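You operate a simulated robot arm through the tools that you are given. There is no shell and no other tool. Be economical: measure what you need, move in short steps, check, and stop when the job is done.

You run a simulated robot arm. Do the job below in one go: nothing can be reset, and whatever is moved stays where it is left.

JOB
Move the ring housing off the smear, wipe the bench and put the housing back.
Fine: rest it in the green tray meanwhile; leave the rag on the bench top.

It is judged by the outcome, as a careful person would: the job done as asked, and still so three seconds after it is handed in. It fails if anything else is knocked over, pushed out of place, dropped, spilled or broken.

ROBOT AND FRAMES
A 7-joint arm with a two-finger parallel gripper, fixed in place. Base frame: the origin is at the foot of the arm, x ahead of it, y to its left, z up; the work surface is at about z = 0.88. Readings come in m, degrees, newtons and seconds.
With the tool pointing down near the work surface it reaches from about 0.46 to 0.92 m from the base axis. Its first joint turns from -115.0 to 115.0 degrees. Payload 3.91 kg.
Tool frame: the origin (TCP) lies between the finger pads and is the grasp point; the fingertips stand 0.03 m ahead of it; z points along the fingers, y is the line along which they close. The gripper opens to 0.11 m. The fingers are 0.02 m wide and 0.01 m thick; the gripper's body (0.048 by 0.112 m) begins 0.055 m behind the TCP.
Orientation is that of the tool frame in the base frame, as a unit quaternion [x, y, z, w]. With the fingers straight down and closing along the base's y, the tool's x points along the base's -x, its y along +y and its z along -z.

CONTROLS
- The arm moves only by the tool drive_tool. Its argument "plan" is one flat list of numbers, 7 for each row, row after row: the shift along the tool's x, y, z in m, then the turn, a rotation vector about the tool's x, y, z in degrees, then the opening, from 0 (shut) to 1 (fully open). In form: [x, y, z, wx, wy, wz, fingers, x, y, z, wx, wy, wz, fingers, ...]. A call has 1 to 12 rows; each row shifts and turns the commanded pose from where the row before left it, along the tool's axes as they then stand. Each row takes 0.2 s and may step no farther than 0.05 m and 8.6 degrees from the row before; otherwise, or with a gripper value out of range, the whole call is refused. Where a pose cannot be reached the arm comes as near as it can. A force on the tool above 40 N (or 10 N above the force at the start of the call, whichever is more), or a blocked arm, ends the call early, and 0.2 s more pass. Each finger travels about 0.153 m/s and halts on what it meets, pressing with about 37 N; the grip force reading is that of the motor and also rises with nothing between the fingers. The clock runs only during rows and for 0.2 s after the last one: add rows that do not move to give the fingers time. It gives the time, the measured TCP pose, the force on the tool (base axes), the opening and the grip force at its end, in the units of the frame above (readings bear some noise), with the torque about the TCP (base axes, N m) and any sound that the robot's microphone picked up.
- Cameras (640 x 400 px; columns grow to the right, rows downward): "scene" is fixed at [0.0485, 0.5036, 1.4357]; the picture's right is [-0.43, -0.90, 0.00], its down [-0.46, 0.22, -0.86] and it looks along [0.78, -0.37, -0.51] (base axes); focal length 335 px, centre (320, 200). "wrist" rides on the gripper at [0.072, 0.017, -0.103] in the tool frame; the picture's right is [-0.23, 0.97, 0.00], its down [-0.76, -0.18, -0.62] and it looks along [-0.61, -0.14, 0.78] (tool axes); focal length 222 px, centre (320, 200). There is no depth. A picture from a camera that has moved, and an enlarged one, comes with that camera's place and axes in the base frame and with its lens. The place of the scene camera against the robot may be out by one fixed shift of up to 0.012 m in any direction.
- grab_frame(camera): a new picture of that camera. No time passes.
- raise_lower(by): slides the trunk up (or, below 0, down) by that many m; the arm rides with it, the base frame stays. It gives what a move gives, with no picture.
- zoom(camera, box): a new picture of the part [left, top, right, bottom] of that camera's present view, enlarged. No time passes.
- close_job(): hands the job in; it is judged then, once.

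Work in short steps. Places have to be worked out from the pictures, the camera data and where the tool is seen: move nearer, look again, correct. Check each grasp and each placing, and mend what went wrong. You have 120 turns and 76 pictures in all, those below and enlarged ones among them. Open the gripper and draw the arm clear of the work before you hand the job in, unless the task says otherwise; then end with one line.

The tools are called as name(argument=value, ...) on one line, values as JSON. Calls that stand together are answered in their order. drive_tool: Moves the arm, as the interface text tells. Its arguments: {"type":"object","properties":{"plan":{"type":"array","items":{"type":"number"}}},"required":["plan"]} The other tools are called the same way: raise_lower (by) slides the trunk up or down; grab_frame (camera) takes a picture; zoom (camera, box) takes an enlarged picture of a part of a camera's view; close_job () hands the job in.

At the start:

```text
time: 0.0
position: [0.4968, 0.0623, 1.1446]
orientation: [0.0, 1.0, 0.0, -0.001]
contact_force: [0.1, 0.4, -1.0]
torque: [0.0, 0.01, -0.02]
finger_gap: 0.1099
finger_force: 0.0
trunk travel left (down, up): [-0.825, 0.165]
```

scene: 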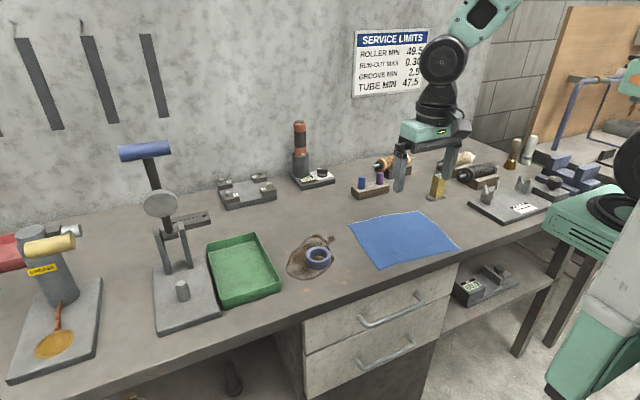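
wrist: 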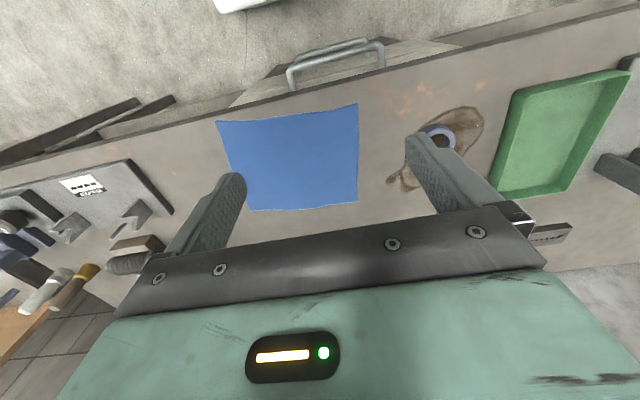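

The blue ring sits on a brown smear at about (0.62, 0.24). The rag is near (0.62, -0.02) and the tray near (0.68, 0.41). I'll zoom in for detail.

zoom(camera="scene", box=[190, 210, 350, 310])

zoom(camera="scene", box=[320, 180, 480, 280])

zoom(camera="wrist", box=[360, 60, 520, 220])

```text
4.00 times, centred on (270, 260) of scene
camera zoom: at [0.0485, 0.5036, 1.4357], right [-0.43, -0.9, 0.0], down [-0.46, 0.22, -0.86], along [0.78, -0.37, -0.51], focal length 1340 px, centre (520, -40)
```

zoom: 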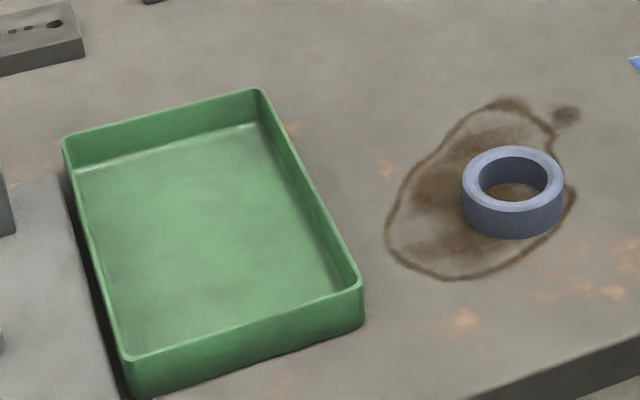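

```text
4.00 times, centred on (400, 230) of scene
camera zoom: at [0.0485, 0.5036, 1.4357], right [-0.43, -0.9, 0.0], down [-0.46, 0.22, -0.86], along [0.78, -0.37, -0.51], focal length 1340 px, centre (0, 80)
```

zoom: 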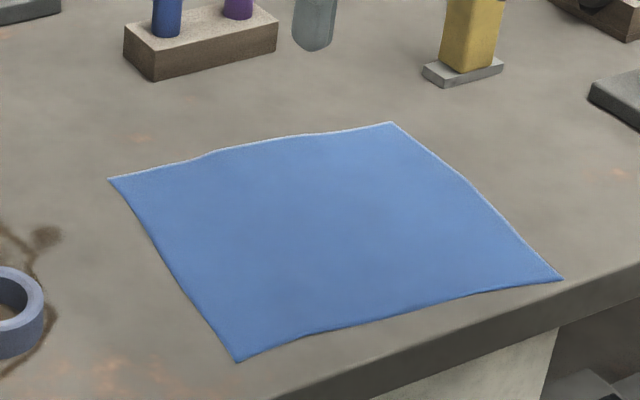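

```text
2.50 times, centred on (440, 140) of wrist
camera zoom: at [0.4235, 0.0779, 1.2483], right [0.23, 0.97, 0.0], down [0.76, -0.18, 0.62], along [0.61, -0.14, -0.78], focal length 555 px, centre (20, 350)
```

zoom: 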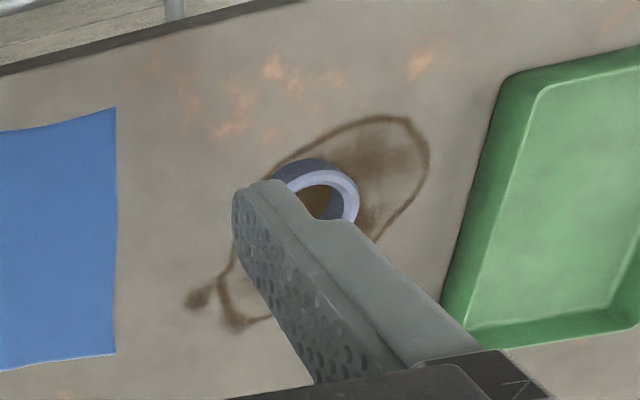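

I put the ring at about (0.628, 0.234), roughly 63 mm across with its top near z = 0.903. The tray covers about x 0.58–0.77 and y 0.35–0.48. I'll hover over the ring to refine this with the wrist camera.

drive_tool(plan=[-0.0218, 0.0287, 0.0208, 0, 0, 0, 1, -0.0218, 0.0287, 0.0208, 0, 0, 0, 1, -0.0218, 0.0287, 0.0208, 0, 0, 0, 1, -0.0218, 0.0287, 0.0208, 0, 0, 0, 1, -0.0218, 0.0287, 0.0208, 0, 0, 0, 1, -0.0218, 0.0287, 0.0208, 0, 0, 0, 1, 0, 0, 0, 0, 0, 0, 1])

grab_frame(camera="wrist")

grab_frame(camera="scene")

```text
time: 1.6
position: [0.628, 0.2346, 1.0208]
orientation: [-0.001, 1.0, 0.0, 0.0]
contact_force: [-1.0, 0.6, 0.4]
torque: [0.01, -0.02, 0.02]
finger_gap: 0.1099
finger_force: 0.0
trunk travel left (down, up): [-0.825, 0.165]
```

```text
70 pictures are left
camera wrist: at [0.5551, 0.2514, 1.1234], right [0.23, 0.97, 0.0], down [0.76, -0.18, 0.62], along [0.61, -0.14, -0.78], focal length 222 px, centre (320, 200)
```

wrist: 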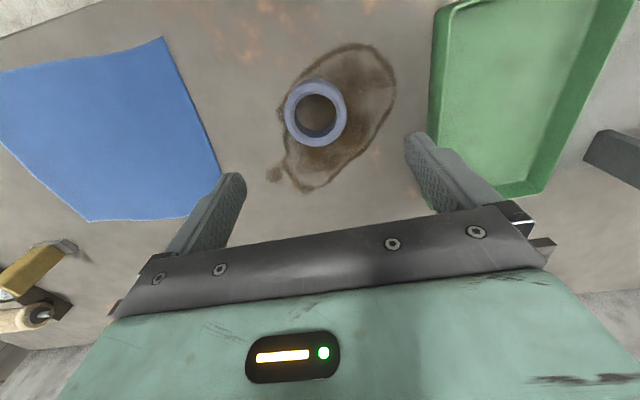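

```text
69 pictures are left
```

scene: 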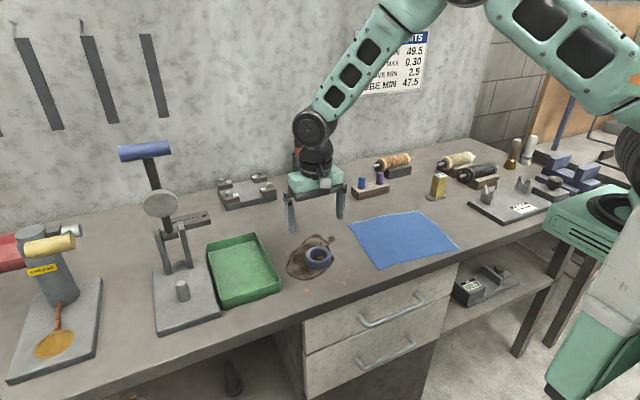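

The wrist view shows the ring nearly below the tool. I'll zoom in to measure it and the smear exactly.

zoom(camera="wrist", box=[240, 30, 420, 210])

```text
2.22 times, centred on (330, 120) of wrist
camera zoom: at [0.5551, 0.2514, 1.1234], right [0.23, 0.97, 0.0], down [0.76, -0.18, 0.62], along [0.61, -0.14, -0.78], focal length 494 px, centre (298, 378)
```

zoom: 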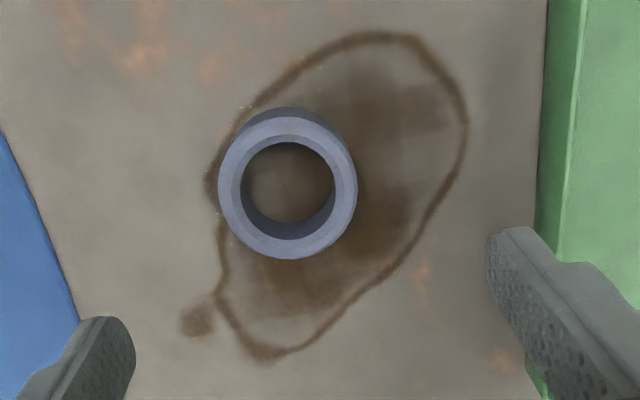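

The ring centre is about (0.622, 0.232). I'll align over it, descend to z ≈ 0.916, then close.

drive_tool(plan=[0.0056, -0.0025, 0.03, 0, 0, 0, 1, 0, 0, 0.03, 0, 0, 0, 1, 0, 0, 0.025, 0, 0, 0, 1, 0, 0, 0.02, 0, 0, 0, 1, 0, 0, 0, 0, 0, 0, 1])

grab_frame(camera="wrist")

```text
time: 2.8
position: [0.6219, 0.2307, 0.9158]
orientation: [-0.001, 1.0, 0.0, 0.0]
contact_force: [0.2, 0.5, 0.3]
torque: [-0.02, 0.05, -0.01]
finger_gap: 0.1102
finger_force: 0.1
trunk travel left (down, up): [-0.825, 0.165]
```

```text
67 pictures are left
camera wrist: at [0.5484, 0.2474, 1.0183], right [0.23, 0.97, 0.0], down [0.76, -0.18, 0.62], along [0.61, -0.14, -0.78], focal length 222 px, centre (320, 200)
```

wrist: 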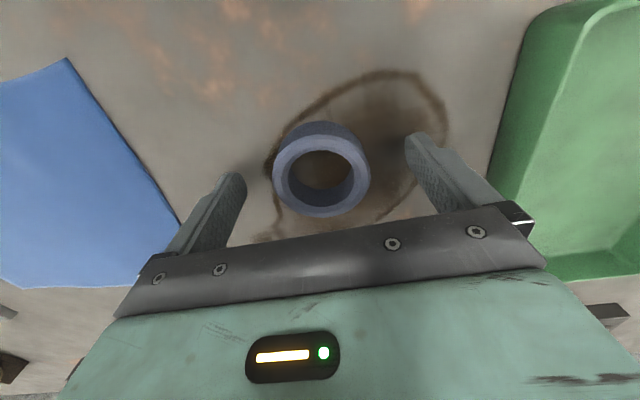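

Ring measures (0.621, 0.232), matching the tool. Closing on it with a 1 mm y correction.

drive_tool(plan=[0.0005, 0.0012, 0, 0, 0, 0, 1, 0, 0, 0, 0, 0, 0, 0.7, 0, 0, 0, 0, 0, 0, 0.5, 0, 0, 0, 0, 0, 0, 0.4, 0, 0, 0, 0, 0, 0, 0.4])

```text
time: 4.0
position: [0.6206, 0.233, 0.9151]
orientation: [0.0, 1.0, 0.0, 0.001]
contact_force: [0.5, -0.1, 0.9]
torque: [0.05, -0.01, -0.03]
finger_gap: 0.0613
finger_force: 37.2
trunk travel left (down, up): [-0.825, 0.165]
```

Gripped: gap 61 mm, force 37 N, at (0.621, 0.2325, 0.9155). Lifting 10 cm and checking.

drive_tool(plan=[0, 0, -0.02, 0, 0, 0, 0.4, 0, 0, -0.04, 0, 0, 0, 0.4, 0, 0, -0.04, 0, 0, 0, 0.4, 0, 0, 0, 0, 0, 0, 0.4])

grab_frame(camera="wrist")

```text
time: 5.0
position: [0.6223, 0.2318, 1.0142]
orientation: [0.0, 1.0, -0.001, 0.0]
contact_force: [-0.2, 0.1, -1.9]
torque: [0.02, 0.03, -0.01]
finger_gap: 0.0613
finger_force: 36.7
trunk travel left (down, up): [-0.825, 0.165]
```

```text
66 pictures are left
camera wrist: at [0.5494, 0.2483, 1.1176], right [0.23, 0.97, 0.0], down [0.76, -0.18, 0.62], along [0.61, -0.14, -0.78], focal length 222 px, centre (320, 200)
```

wrist: 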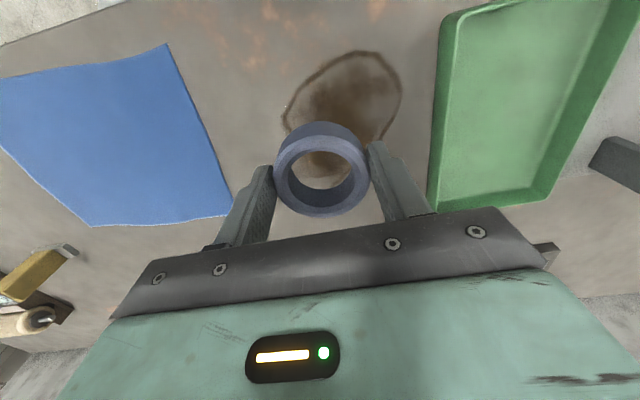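

The ring is held. Moving over the tray to about (0.655, 0.405) at this height.

drive_tool(plan=[-0.0083, 0.043, 0, 0, 0, 0, 0.4, -0.0083, 0.043, 0, 0, 0, 0, 0.4, -0.0083, 0.043, 0, 0, 0, 0, 0.4, -0.0083, 0.043, 0, 0, 0, 0, 0.4, 0, 0, 0, 0, 0, 0, 0.4])

grab_frame(camera="wrist")

grab_frame(camera="scene")

```text
time: 6.2
position: [0.6552, 0.4046, 1.0142]
orientation: [0.0, 1.0, 0.0, 0.0]
contact_force: [0.1, -0.9, -3.0]
torque: [0.0, 0.03, 0.01]
finger_gap: 0.0612
finger_force: 37.0
trunk travel left (down, up): [-0.825, 0.165]
```

```text
65 pictures are left
camera wrist: at [0.5829, 0.4212, 1.1181], right [0.23, 0.97, 0.0], down [0.76, -0.18, 0.62], along [0.61, -0.14, -0.78], focal length 222 px, centre (320, 200)
```

wrist: 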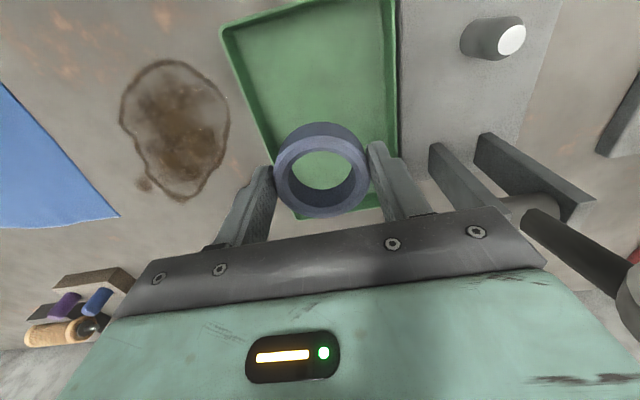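

```text
64 pictures are left
```

scene: 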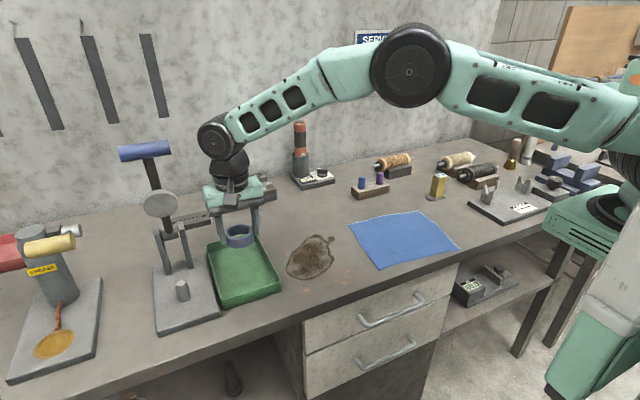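

Tray walls are at y ≈ 0.345 and 0.477, so the ring is well inside. Lowering to just above the floor.

drive_tool(plan=[0, 0.002, 0.03, 0, 0, 0, 0.4, 0, 0, 0.03, 0, 0, 0, 0.4, 0, 0, 0.02, 0, 0, 0, 0.4, 0, 0, 0.008, 0, 0, 0, 0.4, 0, 0, 0, 0, 0, 0, 0.4])

zoom(camera="scene", box=[150, 170, 310, 310])

```text
time: 7.4
position: [0.6545, 0.4062, 0.9262]
orientation: [0.0, 1.0, 0.0, 0.001]
contact_force: [0.0, 0.3, -3.2]
torque: [0.02, 0.02, -0.02]
finger_gap: 0.0609
finger_force: 36.9
trunk travel left (down, up): [-0.825, 0.165]
```

```text
2.86 times, centred on (230, 240) of scene
camera zoom: at [0.0485, 0.5036, 1.4357], right [-0.43, -0.9, 0.0], down [-0.46, 0.22, -0.86], along [0.78, -0.37, -0.51], focal length 958 px, centre (577, 86)
```

zoom: 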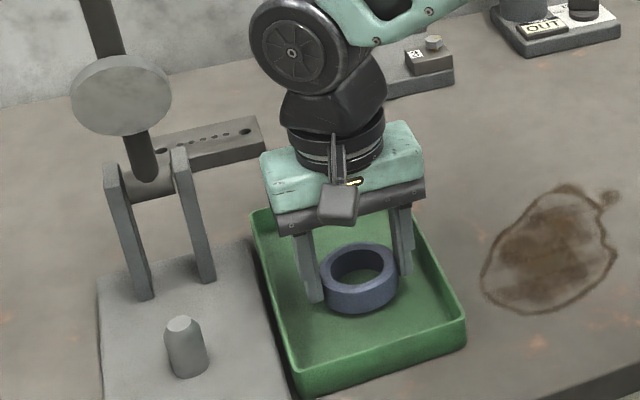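

Clear on all sides. Lowering in 2 mm steps until the force shows contact.

drive_tool(plan=[0, 0, 0.002, 0, 0, 0, 0.4, 0, 0, 0.002, 0, 0, 0, 0.4, 0, 0, 0, 0, 0, 0, 0.4])

drive_tool(plan=[0, 0, 0.0015, 0, 0, 0, 0.4, 0, 0, 0, 0, 0, 0, 0.4])

```text
time: 8.2
position: [0.6544, 0.4059, 0.9229]
orientation: [0.0, 1.0, 0.0, -0.001]
contact_force: [-0.1, 1.2, -2.9]
torque: [-0.03, 0.0, -0.03]
finger_gap: 0.0613
finger_force: 36.9
trunk travel left (down, up): [-0.825, 0.165]
```

```text
time: 8.8
position: [0.6543, 0.4051, 0.9219]
orientation: [0.0, 1.0, 0.001, 0.0]
contact_force: [0.2, 0.7, -3.1]
torque: [0.01, 0.02, 0.01]
finger_gap: 0.0611
finger_force: 37.3
trunk travel left (down, up): [-0.825, 0.165]
```

Still no contact at 0.9215, so I'll go further down.

drive_tool(plan=[0, 0, 0.0015, 0, 0, 0, 0.4, 0, 0, 0, 0, 0, 0, 0.4])

drive_tool(plan=[0, 0, 0.0015, 0, 0, 0, 0.4, 0, 0, 0, 0, 0, 0, 0.4])

```text
time: 9.4
position: [0.6543, 0.4067, 0.9207]
orientation: [0.0, 1.0, 0.0, 0.0]
contact_force: [-0.5, -0.2, -2.4]
torque: [0.0, 0.02, 0.02]
finger_gap: 0.0615
finger_force: 37.1
trunk travel left (down, up): [-0.825, 0.165]
```

```text
time: 10.0
position: [0.6548, 0.4063, 0.9196]
orientation: [0.0, 1.0, 0.0, 0.0]
contact_force: [-0.3, -0.3, 4.1]
torque: [-0.11, 0.16, -0.04]
finger_gap: 0.0607
finger_force: 36.9
trunk travel left (down, up): [-0.825, 0.165]
```

Contact felt (+7 N). Releasing with a limited opening that stays off the tray walls, then rising.

drive_tool(plan=[0, 0, 0, 0, 0, 0, 0.6, 0, 0, 0, 0, 0, 0, 0.74, 0, 0, 0, 0, 0, 0, 0.74, 0, 0, -0.03, 0, 0, 0, 0.74, 0, 0, -0.04, 0, 0, 0, 0.74, 0, 0, -0.05, 0, 0, 0, 0.74, 0, 0, 0, 0, 0, 0, 0.74])

grab_frame(camera="wrist")

```text
time: 11.6
position: [0.6554, 0.4059, 1.0389]
orientation: [0.0, 1.0, 0.001, 0.001]
contact_force: [0.5, 0.1, -0.3]
torque: [0.02, 0.01, -0.03]
finger_gap: 0.0812
finger_force: 0.0
trunk travel left (down, up): [-0.825, 0.165]
```

```text
62 pictures are left
camera wrist: at [0.582, 0.4227, 1.1418], right [0.23, 0.97, 0.0], down [0.76, -0.18, 0.62], along [0.61, -0.14, -0.78], focal length 222 px, centre (320, 200)
```

wrist: 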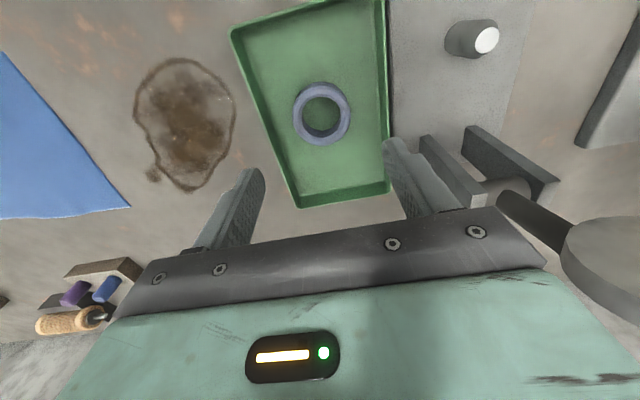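

The ring rests flat in the tray. Next is the rag, roughly x 0.51–0.73 and y -0.14 to 0.11. I'll hover over its left part and look.

drive_tool(plan=[0.0038, -0.0433, 0, 0, 0, 0, 0.6, 0.0038, -0.0433, 0, 0, 0, 0, 0.6, 0.0038, -0.0433, 0, 0, 0, 0, 0.6, 0.0038, -0.0433, 0, 0, 0, 0, 0.6, 0.0038, -0.0433, 0, 0, 0, 0, 0.6, 0.0038, -0.0433, 0.01, 0, 0, 0, 0.6, 0.0038, -0.0433, 0.02, 0, 0, 0, 0.5, 0.0038, -0.0433, 0.02, 0, 0, 0, 0.4, 0, 0, 0.02, 0, 0, 0, 0.4, 0, 0, 0, 0, 0, 0, 0.4])

grab_frame(camera="wrist")

grab_frame(camera="scene")

```text
time: 13.8
position: [0.622, 0.0598, 0.9695]
orientation: [0.0, 1.0, 0.0, -0.001]
contact_force: [0.5, 0.0, 0.4]
torque: [-0.02, 0.02, -0.01]
finger_gap: 0.0441
finger_force: 0.1
trunk travel left (down, up): [-0.825, 0.165]
```

```text
61 pictures are left
camera wrist: at [0.5497, 0.0761, 1.0723], right [0.23, 0.97, 0.0], down [0.76, -0.18, 0.62], along [0.61, -0.14, -0.78], focal length 222 px, centre (320, 200)
```

wrist: 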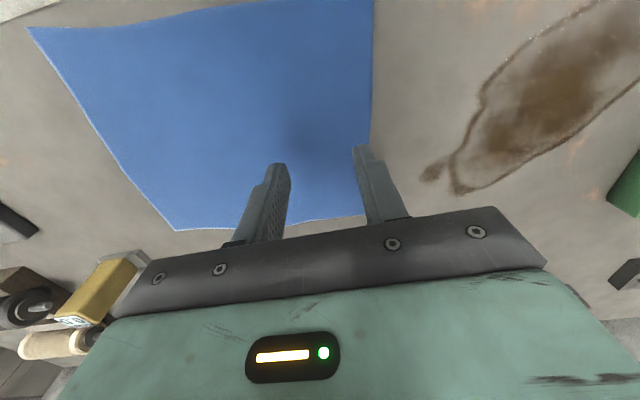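

```text
60 pictures are left
```

scene: 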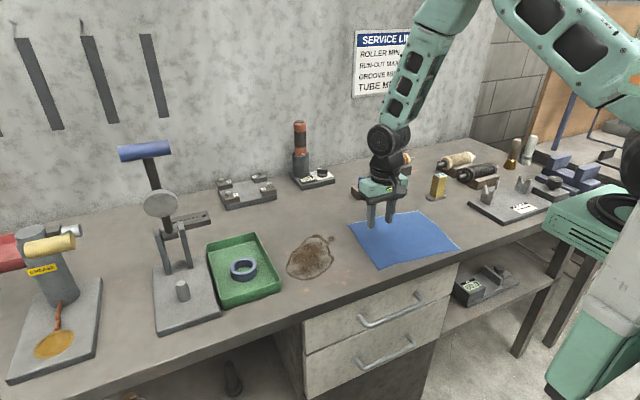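

The rag's left edge is at y ≈ 0.105, so the tool is about 4.5 cm inside it. Descending to near the surface, then probing for contact.

drive_tool(plan=[0, 0, 0.03, 0, 0, 0, 0.4, 0, 0, 0.02, 0, 0, 0, 0.4, 0, 0, 0.005, 0, 0, 0, 0.4, 0, 0, 0, 0, 0, 0, 0.4])

drive_tool(plan=[0, 0, 0.0015, 0, 0, 0, 0.4, 0, 0, 0, 0, 0, 0, 0.4])

drive_tool(plan=[0, 0, 0.0015, 0, 0, 0, 0.4, 0, 0, 0, 0, 0, 0, 0.4])

```text
time: 14.8
position: [0.6235, 0.0596, 0.9154]
orientation: [-0.001, 1.0, 0.0, 0.0]
contact_force: [-0.6, -0.4, 0.0]
torque: [0.0, 0.0, -0.01]
finger_gap: 0.044
finger_force: 0.0
trunk travel left (down, up): [-0.825, 0.165]
```

```text
time: 15.4
position: [0.6236, 0.0594, 0.9133]
orientation: [0.0, 1.0, 0.0, 0.0]
contact_force: [0.0, -0.3, 0.6]
torque: [0.01, 0.0, 0.02]
finger_gap: 0.0442
finger_force: 0.0
trunk travel left (down, up): [-0.825, 0.165]
```

```text
time: 16.0
position: [0.6236, 0.0602, 0.9114]
orientation: [0.0, 1.0, 0.0, 0.0]
contact_force: [-0.8, 0.1, 2.5]
torque: [0.1, 0.04, 0.03]
finger_gap: 0.0442
finger_force: 0.0
trunk travel left (down, up): [-0.825, 0.165]
```

Contact starts at z ≈ 0.911. I'll press about 1 mm more and close to pinch a fold.

drive_tool(plan=[0, 0, 0.0008, 0, 0, 0, 0.4, 0, 0, 0, 0, 0, 0, 0.25, 0, 0, 0, 0, 0, 0, 0.1, 0, 0, 0, 0, 0, 0, 0, 0, 0, 0, 0, 0, 0, 0])

grab_frame(camera="wrist")

```text
time: 17.2
position: [0.624, 0.0599, 0.9108]
orientation: [0.0, 1.0, 0.0, 0.001]
contact_force: [-0.4, 0.8, 17.6]
torque: [0.19, -0.01, 0.0]
finger_gap: 0.0021
finger_force: 37.0
trunk travel left (down, up): [-0.825, 0.165]
```

```text
59 pictures are left
camera wrist: at [0.5509, 0.0763, 1.0143], right [0.23, 0.97, 0.0], down [0.76, -0.18, 0.62], along [0.61, -0.14, -0.78], focal length 222 px, centre (320, 200)
```

wrist: 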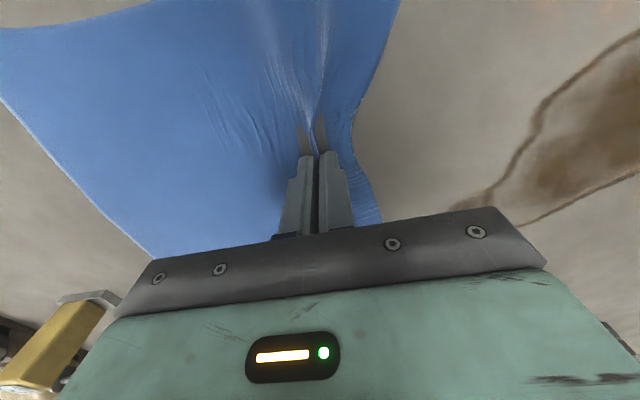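

Gap of 2 mm with a visible fold, so the cloth is pinched. Easing the pressure slightly and sliding it towards the smear.

drive_tool(plan=[0, 0, -0.0006, 0, 0, 0, 0, 0, 0.03, 0, 0, 0, 0, 0, 0, 0.03, 0, 0, 0, 0, 0, 0, 0.03, 0, 0, 0, 0, 0, 0, 0, 0, 0, 0, 0, 0])

grab_frame(camera="wrist")

grab_frame(camera="scene")

```text
time: 18.4
position: [0.6231, 0.1496, 0.91]
orientation: [0.001, 1.0, 0.0, 0.0]
contact_force: [-0.8, -1.6, 16.4]
torque: [0.13, 0.02, -0.01]
finger_gap: 0.002
finger_force: 37.0
trunk travel left (down, up): [-0.825, 0.165]
```

```text
58 pictures are left
camera wrist: at [0.5501, 0.1664, 1.0144], right [0.23, 0.97, 0.0], down [0.76, -0.18, 0.62], along [0.61, -0.14, -0.78], focal length 222 px, centre (320, 200)
```

wrist: 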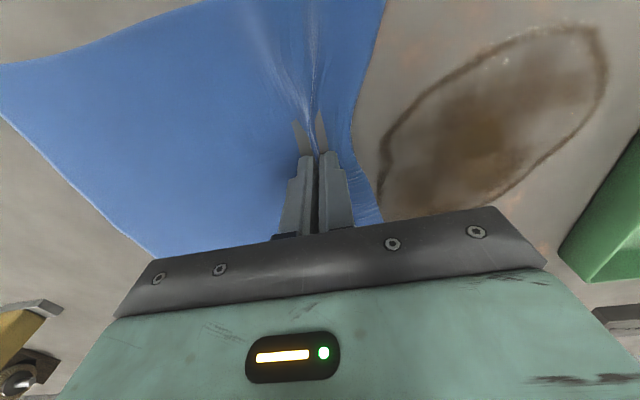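

```text
57 pictures are left
```

scene: 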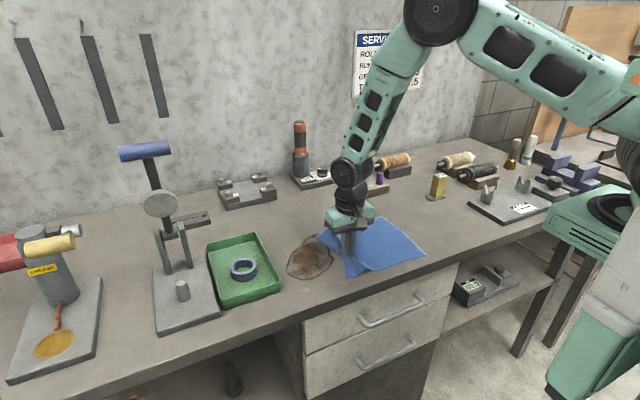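

The cloth follows well. First stroke: go to the near side at x ≈ 0.59 and sweep left to y ≈ 0.30.

drive_tool(plan=[0.018, 0.01, 0, 0, 0, 0, 0, 0.018, 0.01, 0, 0, 0, 0, 0, 0, 0.033, 0, 0, 0, 0, 0, 0, 0.033, 0, 0, 0, 0, 0, 0, 0.033, 0, 0, 0, 0, 0, 0, 0.033, 0, 0, 0, 0, 0, 0, 0, 0, 0, 0, 0, 0])

grab_frame(camera="wrist")

grab_frame(camera="scene")

```text
time: 20.0
position: [0.5873, 0.3021, 0.9118]
orientation: [0.0, 1.0, 0.0, 0.0]
contact_force: [-1.5, -1.2, 13.9]
torque: [0.1, 0.03, -0.02]
finger_gap: 0.0021
finger_force: 37.3
trunk travel left (down, up): [-0.825, 0.165]
```

```text
56 pictures are left
camera wrist: at [0.5145, 0.3192, 1.0144], right [0.23, 0.97, 0.0], down [0.76, -0.18, 0.62], along [0.61, -0.14, -0.78], focal length 222 px, centre (320, 200)
```

wrist: 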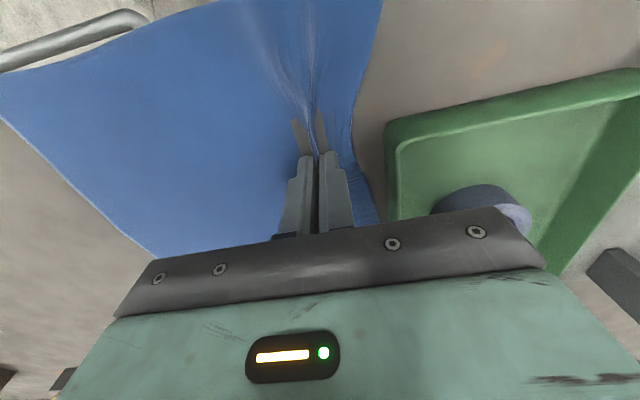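

```text
55 pictures are left
```

scene: 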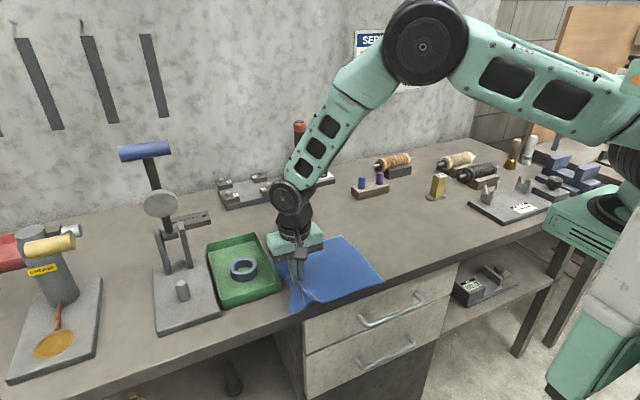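

Now sweeping back and forth at larger x: 0.62 rightward, then 0.65 leftward.

drive_tool(plan=[-0.03, 0, 0, 0, 0, 0, 0, 0, -0.035, 0, 0, 0, 0, 0, 0, -0.035, 0, 0, 0, 0, 0, 0, -0.035, 0, 0, 0, 0, 0, 0, -0.035, 0, 0, 0, 0, 0, -0.03, 0, 0, 0, 0, 0, 0, 0, 0.035, 0, 0, 0, 0, 0, 0, 0.035, 0, 0, 0, 0, 0, 0, 0.035, 0, 0, 0, 0, 0, 0, 0.035, 0, 0, 0, 0, 0, 0, 0, 0, 0, 0, 0, 0])

drive_tool(plan=[-0.03, 0, 0, 0, 0, 0, 0, 0, -0.035, 0, 0, 0, 0, 0, 0, -0.035, 0, 0, 0, 0, 0, 0, -0.035, 0, 0, 0, 0, 0, 0, -0.035, 0, 0, 0, 0, 0, -0.025, 0, 0, 0, 0, 0, 0, 0, 0.035, 0, 0, 0, 0, 0, 0, 0.035, 0, 0, 0, 0, 0, 0, 0.035, 0, 0, 0, 0, 0, 0, 0, 0, 0, 0, 0, 0])

grab_frame(camera="scene")

grab_frame(camera="wrist")

```text
time: 22.4
position: [0.6471, 0.3004, 0.9102]
orientation: [0.0, 1.0, 0.001, 0.001]
contact_force: [-0.5, -4.0, 27.5]
torque: [0.11, 0.1, 0.01]
finger_gap: 0.0022
finger_force: 36.7
trunk travel left (down, up): [-0.825, 0.165]
```

```text
time: 24.6
position: [0.7018, 0.2665, 0.9111]
orientation: [0.0, 1.0, 0.0, 0.0]
contact_force: [-0.8, -2.0, 15.2]
torque: [0.1, 0.06, 0.0]
finger_gap: 0.0021
finger_force: 36.8
trunk travel left (down, up): [-0.825, 0.165]
```

```text
54 pictures are left
```

scene: 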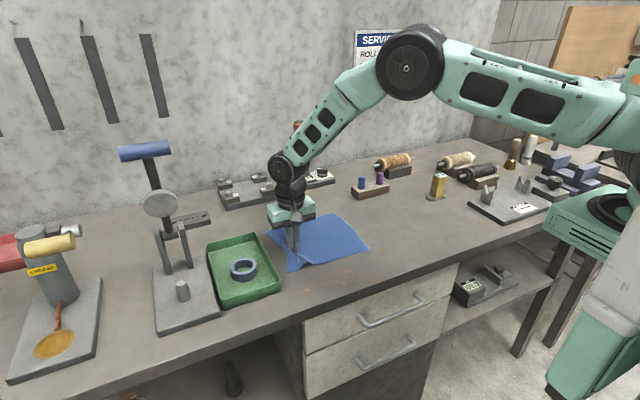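

```text
53 pictures are left
camera wrist: at [0.6291, 0.2832, 1.0144], right [0.23, 0.97, 0.0], down [0.76, -0.18, 0.62], along [0.61, -0.14, -0.78], focal length 222 px, centre (320, 200)
```

wrist: 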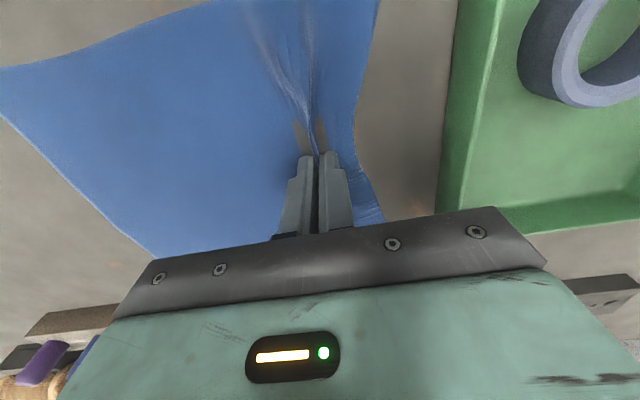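

The smear is fading under the cloth. I'll finish the far strip at x ≈ 0.722, rightward past the spot, then bring the rag back to its own place.

drive_tool(plan=[-0.02, -0.01, 0, 0, 0, 0, 0, 0, -0.04, 0, 0, 0, 0, 0, 0, -0.04, 0, 0, 0, 0, 0, 0, -0.035, 0, 0, 0, 0, 0, 0.04, -0.02, 0, 0, 0, 0, 0, 0.04, -0.02, 0, 0, 0, 0, 0, 0.02, -0.03, 0, 0, 0, 0, 0, 0, -0.015, 0, 0, 0, 0, 0, 0, 0, 0, 0, 0, 0, 0])

grab_frame(camera="scene")

zoom(camera="scene", box=[250, 200, 410, 300])

```text
time: 26.6
position: [0.6222, 0.0562, 0.912]
orientation: [0.001, 1.0, 0.0, 0.0]
contact_force: [-0.4, 3.6, 26.1]
torque: [0.23, 0.1, -0.03]
finger_gap: 0.0021
finger_force: 36.6
trunk travel left (down, up): [-0.825, 0.165]
```

```text
52 pictures are left
```

scene: 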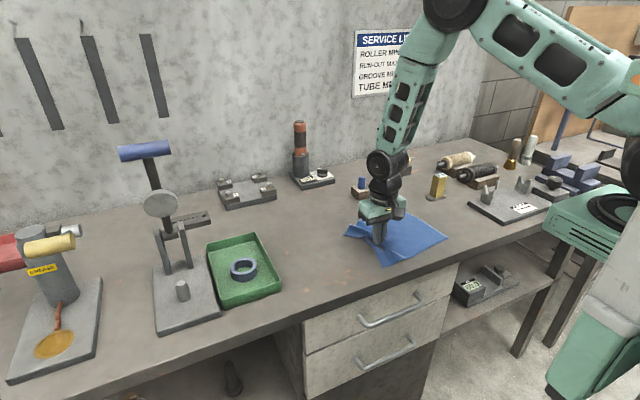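

```text
4.00 times, centred on (330, 250) of scene
camera zoom: at [0.0485, 0.5036, 1.4357], right [-0.43, -0.9, 0.0], down [-0.46, 0.22, -0.86], along [0.78, -0.37, -0.51], focal length 1340 px, centre (280, 0)
```

zoom: 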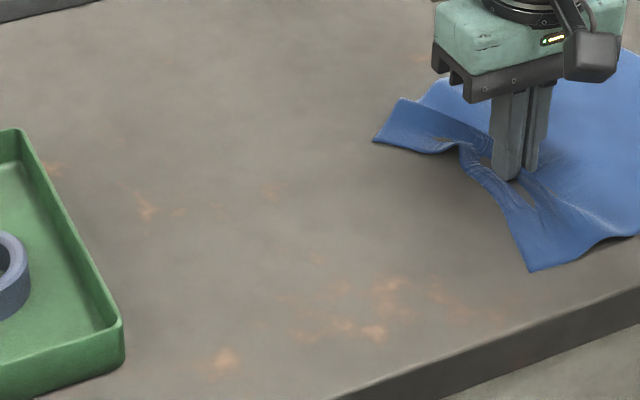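

The smear is gone; only the bench's original rust specks remain. Releasing the rag here and rising.

drive_tool(plan=[0, 0, -0.0015, 0, 0, 0, 0, 0, 0, 0, 0, 0, 0, 0.2, 0, 0, 0, 0, 0, 0, 0.4, 0, 0, 0, 0, 0, 0, 0.4, 0, 0, -0.02, 0, 0, 0, 0.4, 0, 0, -0.03, 0, 0, 0, 0.5, 0, 0, -0.05, 0, 0, 0, 0.6, 0, 0, 0, 0, 0, 0, 0.7])

grab_frame(camera="wrist")

zoom(camera="scene", box=[240, 180, 480, 330])

```text
time: 28.4
position: [0.6223, 0.0553, 1.0113]
orientation: [0.0, 1.0, 0.001, -0.001]
contact_force: [-0.1, 0.3, -0.4]
torque: [0.02, -0.01, 0.0]
finger_gap: 0.0771
finger_force: 0.0
trunk travel left (down, up): [-0.825, 0.165]
```

```text
50 pictures are left
camera wrist: at [0.5507, 0.0738, 1.1149], right [0.23, 0.97, 0.0], down [0.76, -0.18, 0.62], along [0.61, -0.14, -0.78], focal length 222 px, centre (320, 200)
```

wrist: 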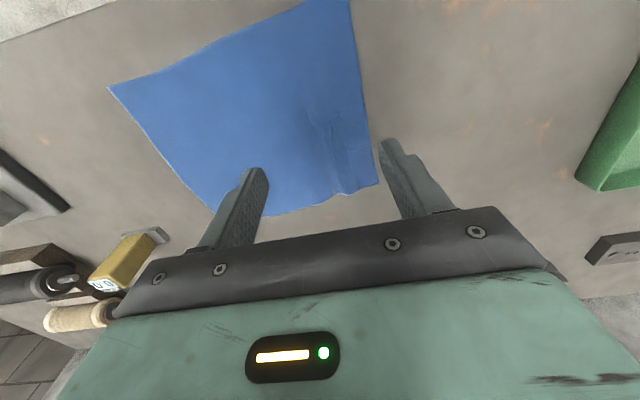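

```text
2.67 times, centred on (360, 255) of scene
camera zoom: at [0.0485, 0.5036, 1.4357], right [-0.43, -0.9, 0.0], down [-0.46, 0.22, -0.86], along [0.78, -0.37, -0.51], focal length 894 px, centre (213, 53)
```

zoom: 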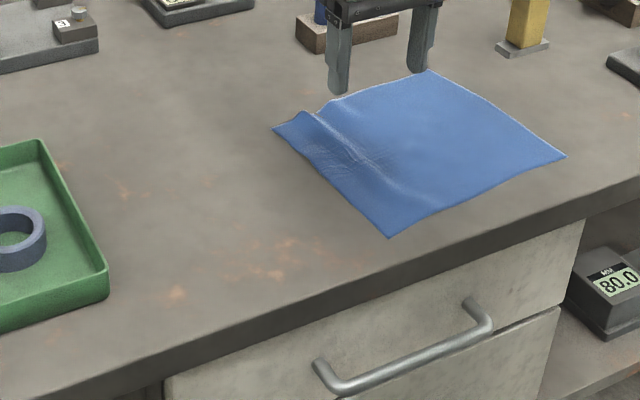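

The rag lies flat on the bench. Heading back to the tray, pausing over the cleaned spot to check it.

drive_tool(plan=[-0.004, 0.044, -0.007, 0, 0, 0, 0.75, -0.004, 0.044, -0.007, 0, 0, 0, 0.75, -0.004, 0.044, -0.007, 0, 0, 0, 0.75, -0.004, 0.044, -0.007, 0, 0, 0, 0.75, 0, 0, 0, 0, 0, 0, 0.75])

grab_frame(camera="wrist")

drive_tool(plan=[-0.004, 0.044, 0, 0, 0, 0, 0.75, -0.004, 0.044, 0, 0, 0, 0, 0.75, -0.004, 0.044, 0, 0, 0, 0, 0.75, -0.004, 0.0427, 0, 0, 0, 0, 0.75, 0, 0, 0, 0, 0, 0, 0.75])

zoom(camera="wrist", box=[200, 20, 440, 220])

```text
time: 29.6
position: [0.6377, 0.2332, 1.0398]
orientation: [0.001, 1.0, 0.0, 0.0]
contact_force: [-0.4, 0.7, 0.3]
torque: [0.0, 0.02, -0.03]
finger_gap: 0.0827
finger_force: 0.1
trunk travel left (down, up): [-0.825, 0.165]
```

```text
48 pictures are left
camera wrist: at [0.5659, 0.2499, 1.143], right [0.23, 0.97, 0.0], down [0.76, -0.18, 0.62], along [0.61, -0.14, -0.78], focal length 222 px, centre (320, 200)
```

wrist: 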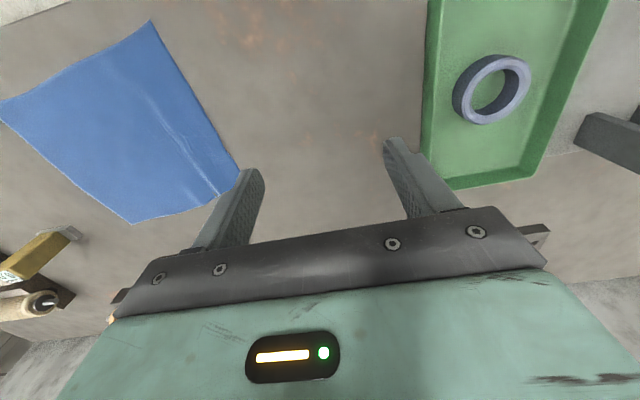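

```text
time: 30.8
position: [0.6558, 0.4072, 1.0388]
orientation: [0.001, 1.0, -0.001, 0.0]
contact_force: [-0.3, 0.1, -0.2]
torque: [0.01, -0.01, 0.01]
finger_gap: 0.0825
finger_force: 0.1
trunk travel left (down, up): [-0.825, 0.165]
```

```text
2.00 times, centred on (320, 120) of wrist
camera zoom: at [0.583, 0.424, 1.1434], right [0.23, 0.97, 0.0], down [0.76, -0.18, 0.62], along [0.61, -0.14, -0.78], focal length 444 px, centre (320, 360)
```

zoom: 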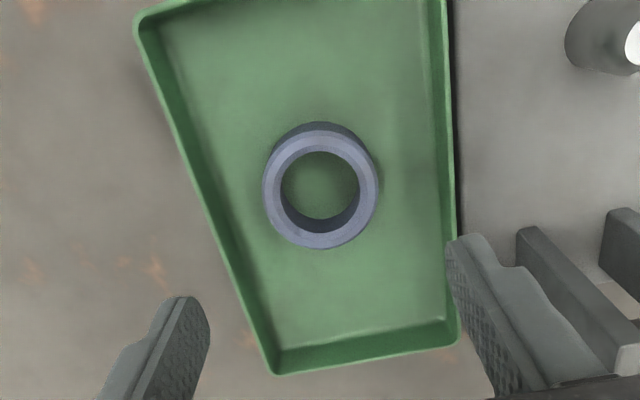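

The bench is clean and the ring is where I left it. Descending around it and gripping.

drive_tool(plan=[0, 0, 0.04, 0, 0, 0, 0.73, 0, 0, 0.04, 0, 0, 0, 0.73, 0, 0, 0.025, 0, 0, 0, 0.73, 0, 0, 0.0135, 0, 0, 0, 0.73, 0, 0, 0, 0, 0, 0, 0.73, 0, 0, 0, 0, 0, 0, 0.5, 0, 0, 0, 0, 0, 0, 0.4, 0, 0, 0, 0, 0, 0, 0.4])

grab_frame(camera="wrist")

```text
time: 32.6
position: [0.6553, 0.4069, 0.9219]
orientation: [0.0, 1.0, 0.0, 0.0]
contact_force: [0.3, -0.5, -0.5]
torque: [0.01, -0.06, -0.03]
finger_gap: 0.0613
finger_force: 37.7
trunk travel left (down, up): [-0.825, 0.165]
```

```text
46 pictures are left
camera wrist: at [0.5825, 0.4237, 1.0249], right [0.23, 0.97, 0.0], down [0.76, -0.18, 0.62], along [0.61, -0.14, -0.78], focal length 222 px, centre (320, 200)
```

wrist: 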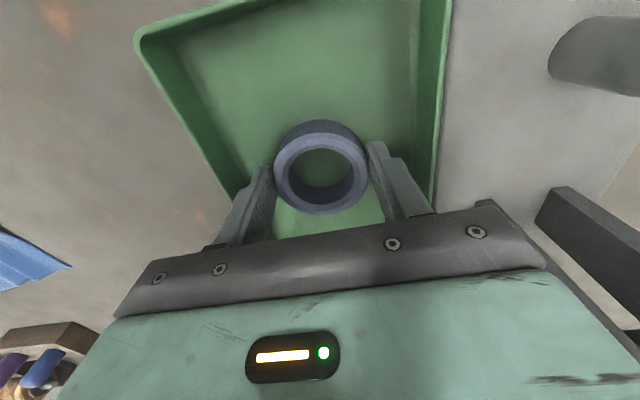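

Gripped again with the same 61 mm gap. Lifting out and carrying back over the original place (0.621, 0.2325).

drive_tool(plan=[0, 0, -0.03, 0, 0, 0, 0.4, 0, 0, -0.03, 0, 0, 0, 0.4, 0, 0, -0.03, 0, 0, 0, 0.4, 0.0085, -0.0435, 0, 0, 0, 0, 0.4, 0.0085, -0.0435, 0, 0, 0, 0, 0.4, 0.0085, -0.0435, 0, 0, 0, 0, 0.4, 0.0085, -0.0435, 0, 0, 0, 0, 0.4, 0, 0, 0.04, 0, 0, 0, 0.4, 0, 0, 0.03, 0, 0, 0, 0.4, 0, 0, 0.018, 0, 0, 0, 0.4, 0, 0, 0, 0, 0, 0, 0.4])

grab_frame(camera="wrist")

```text
time: 35.0
position: [0.6221, 0.2329, 0.9224]
orientation: [0.0, 1.0, 0.0, 0.0]
contact_force: [-0.1, -0.8, -3.1]
torque: [0.0, 0.03, 0.02]
finger_gap: 0.0613
finger_force: 37.4
trunk travel left (down, up): [-0.825, 0.165]
```

```text
45 pictures are left
camera wrist: at [0.5489, 0.2499, 1.026], right [0.23, 0.97, 0.0], down [0.76, -0.18, 0.62], along [0.61, -0.14, -0.78], focal length 222 px, centre (320, 200)
```

wrist: 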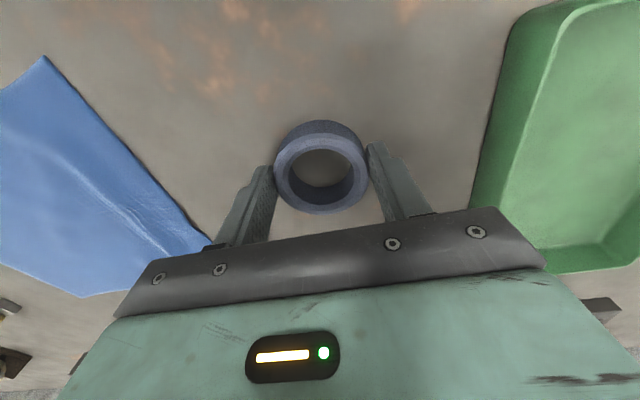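

In position. Lowering gently until contact.

drive_tool(plan=[0.0005, 0, 0.002, 0, 0, 0, 0.4, 0, 0, 0.002, 0, 0, 0, 0.4, 0, 0, 0, 0, 0, 0, 0.4])

drive_tool(plan=[0, 0, 0.0015, 0, 0, 0, 0.4, 0, 0, 0, 0, 0, 0, 0.4])

```text
time: 35.8
position: [0.6211, 0.2332, 0.9193]
orientation: [0.001, 1.0, 0.0, 0.0]
contact_force: [0.3, -0.1, -2.8]
torque: [-0.02, -0.01, -0.01]
finger_gap: 0.0612
finger_force: 37.3
trunk travel left (down, up): [-0.825, 0.165]
```

```text
time: 36.4
position: [0.6208, 0.2321, 0.9188]
orientation: [-0.001, 1.0, 0.0, 0.0]
contact_force: [-0.3, 0.3, -2.4]
torque: [0.0, 0.0, -0.05]
finger_gap: 0.0613
finger_force: 37.3
trunk travel left (down, up): [-0.825, 0.165]
```

No contact yet; another step down.

drive_tool(plan=[0, 0, 0.001, 0, 0, 0, 0.4, 0, 0, 0, 0, 0, 0, 0.4])

drive_tool(plan=[0, 0, 0.0008, 0, 0, 0, 0.4, 0, 0, 0, 0, 0, 0, 0.4])

```text
time: 37.0
position: [0.6201, 0.233, 0.9186]
orientation: [0.001, 1.0, 0.0, 0.001]
contact_force: [-0.9, -1.7, 7.4]
torque: [-0.11, 0.28, -0.04]
finger_gap: 0.0612
finger_force: 37.1
trunk travel left (down, up): [-0.825, 0.165]
```

```text
time: 37.6
position: [0.6206, 0.2328, 0.9176]
orientation: [0.001, 1.0, 0.0, 0.0]
contact_force: [-1.8, -2.7, 22.3]
torque: [-0.46, 0.48, -0.05]
finger_gap: 0.0614
finger_force: 36.8
trunk travel left (down, up): [-0.825, 0.165]
```

The ring is on the bench. Easing the pressure, releasing and rising to check.

drive_tool(plan=[0, 0, -0.0008, 0, 0, 0, 0.4, 0, 0, 0, 0, 0, 0, 0.6, 0, 0, 0, 0, 0, 0, 0.9, 0, 0, 0, 0, 0, 0, 0.9, 0, 0, -0.03, 0, 0, 0, 0.9, 0, 0, -0.04, 0, 0, 0, 0.9, 0.0, 0, -0.033, 0, 0, 0, 1, 0, 0, 0, 0, 0, 0, 1])

zoom(camera="wrist", box=[240, 30, 420, 210])

grab_frame(camera="wrist")

```text
time: 39.4
position: [0.6198, 0.2332, 1.0219]
orientation: [0.0, 1.0, 0.0, 0.001]
contact_force: [-0.2, 0.1, 0.4]
torque: [-0.01, -0.03, -0.01]
finger_gap: 0.11
finger_force: 0.0
trunk travel left (down, up): [-0.825, 0.165]
```

```text
2.22 times, centred on (330, 120) of wrist
camera zoom: at [0.5475, 0.2497, 1.1247], right [0.23, 0.97, 0.0], down [0.76, -0.18, 0.62], along [0.61, -0.14, -0.78], focal length 494 px, centre (298, 378)
```

zoom: 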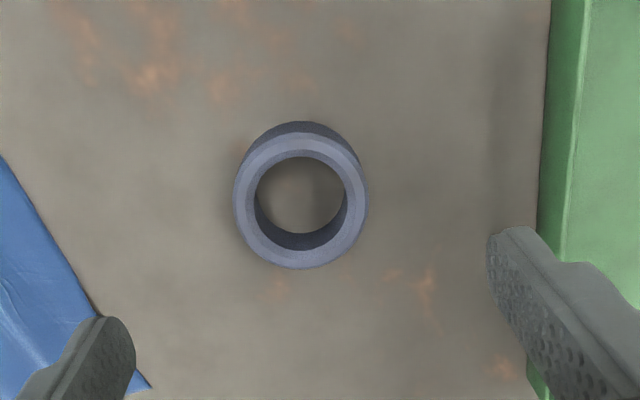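

```text
43 pictures are left
camera wrist: at [0.5475, 0.2497, 1.1247], right [0.23, 0.97, 0.0], down [0.76, -0.18, 0.62], along [0.61, -0.14, -0.78], focal length 222 px, centre (320, 200)
```

wrist: 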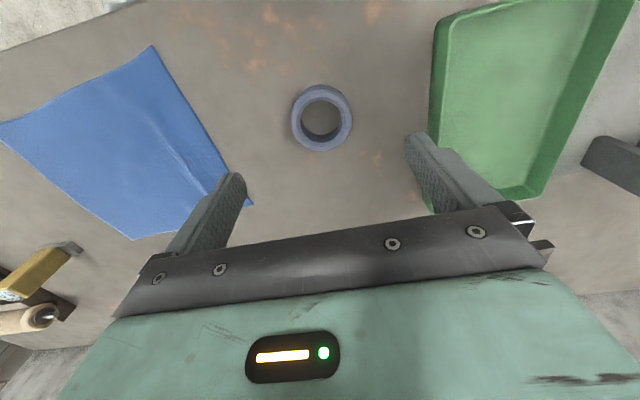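

The ring is back within about 2 mm of its original spot on a clean bench. Withdrawing the arm and taking a final look.

drive_tool(plan=[0, 0, -0.04, 0, 0, 0, 1, 0, 0, -0.04, 0, 0, 0, 1, 0.025, -0.034, -0.01, 0, 0, 0, 1, 0.025, -0.034, -0.01, 0, 0, 0, 1, 0.025, -0.034, -0.01, 0, 0, 0, 1, 0.025, -0.034, -0.01, 0, 0, 0, 1, 0.025, -0.034, 0, 0, 0, 0, 1, 0, 0, 0, 0, 0, 0, 1])

grab_frame(camera="scene")

zoom(camera="scene", box=[190, 210, 350, 310])

```text
time: 41.2
position: [0.4944, 0.0626, 1.1413]
orientation: [0.001, 1.0, 0.0, 0.0]
contact_force: [0.1, 0.3, -0.3]
torque: [0.01, -0.02, 0.0]
finger_gap: 0.1103
finger_force: 0.0
trunk travel left (down, up): [-0.825, 0.165]
```

```text
42 pictures are left
```

scene: 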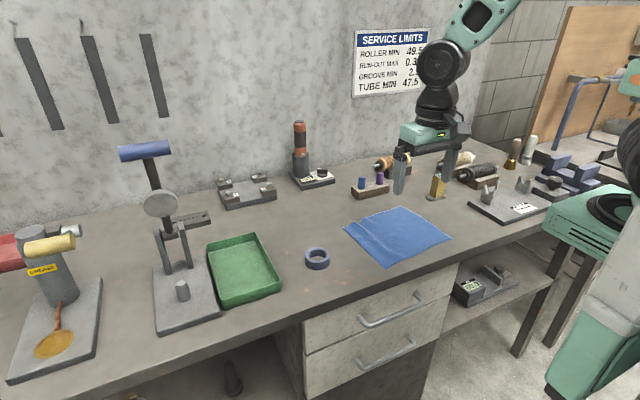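

```text
4.00 times, centred on (270, 260) of scene
camera zoom: at [0.0485, 0.5036, 1.4357], right [-0.43, -0.9, 0.0], down [-0.46, 0.22, -0.86], along [0.78, -0.37, -0.51], focal length 1340 px, centre (520, -40)
```

zoom: 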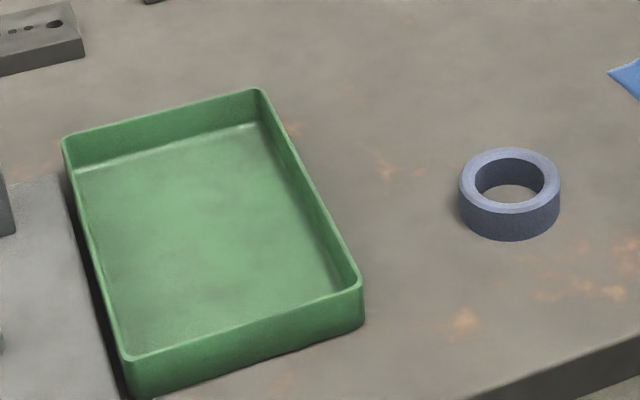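

Everything is in place: smear gone, ring back, tray unmoved, rag on the bench and the arm clear. Handing in.

close_job()

```text
The job is handed in.
```

The smear is wiped away, the ring housing is back within about 2 mm of its original spot, the rag is on the bench top, and the tray did not move.
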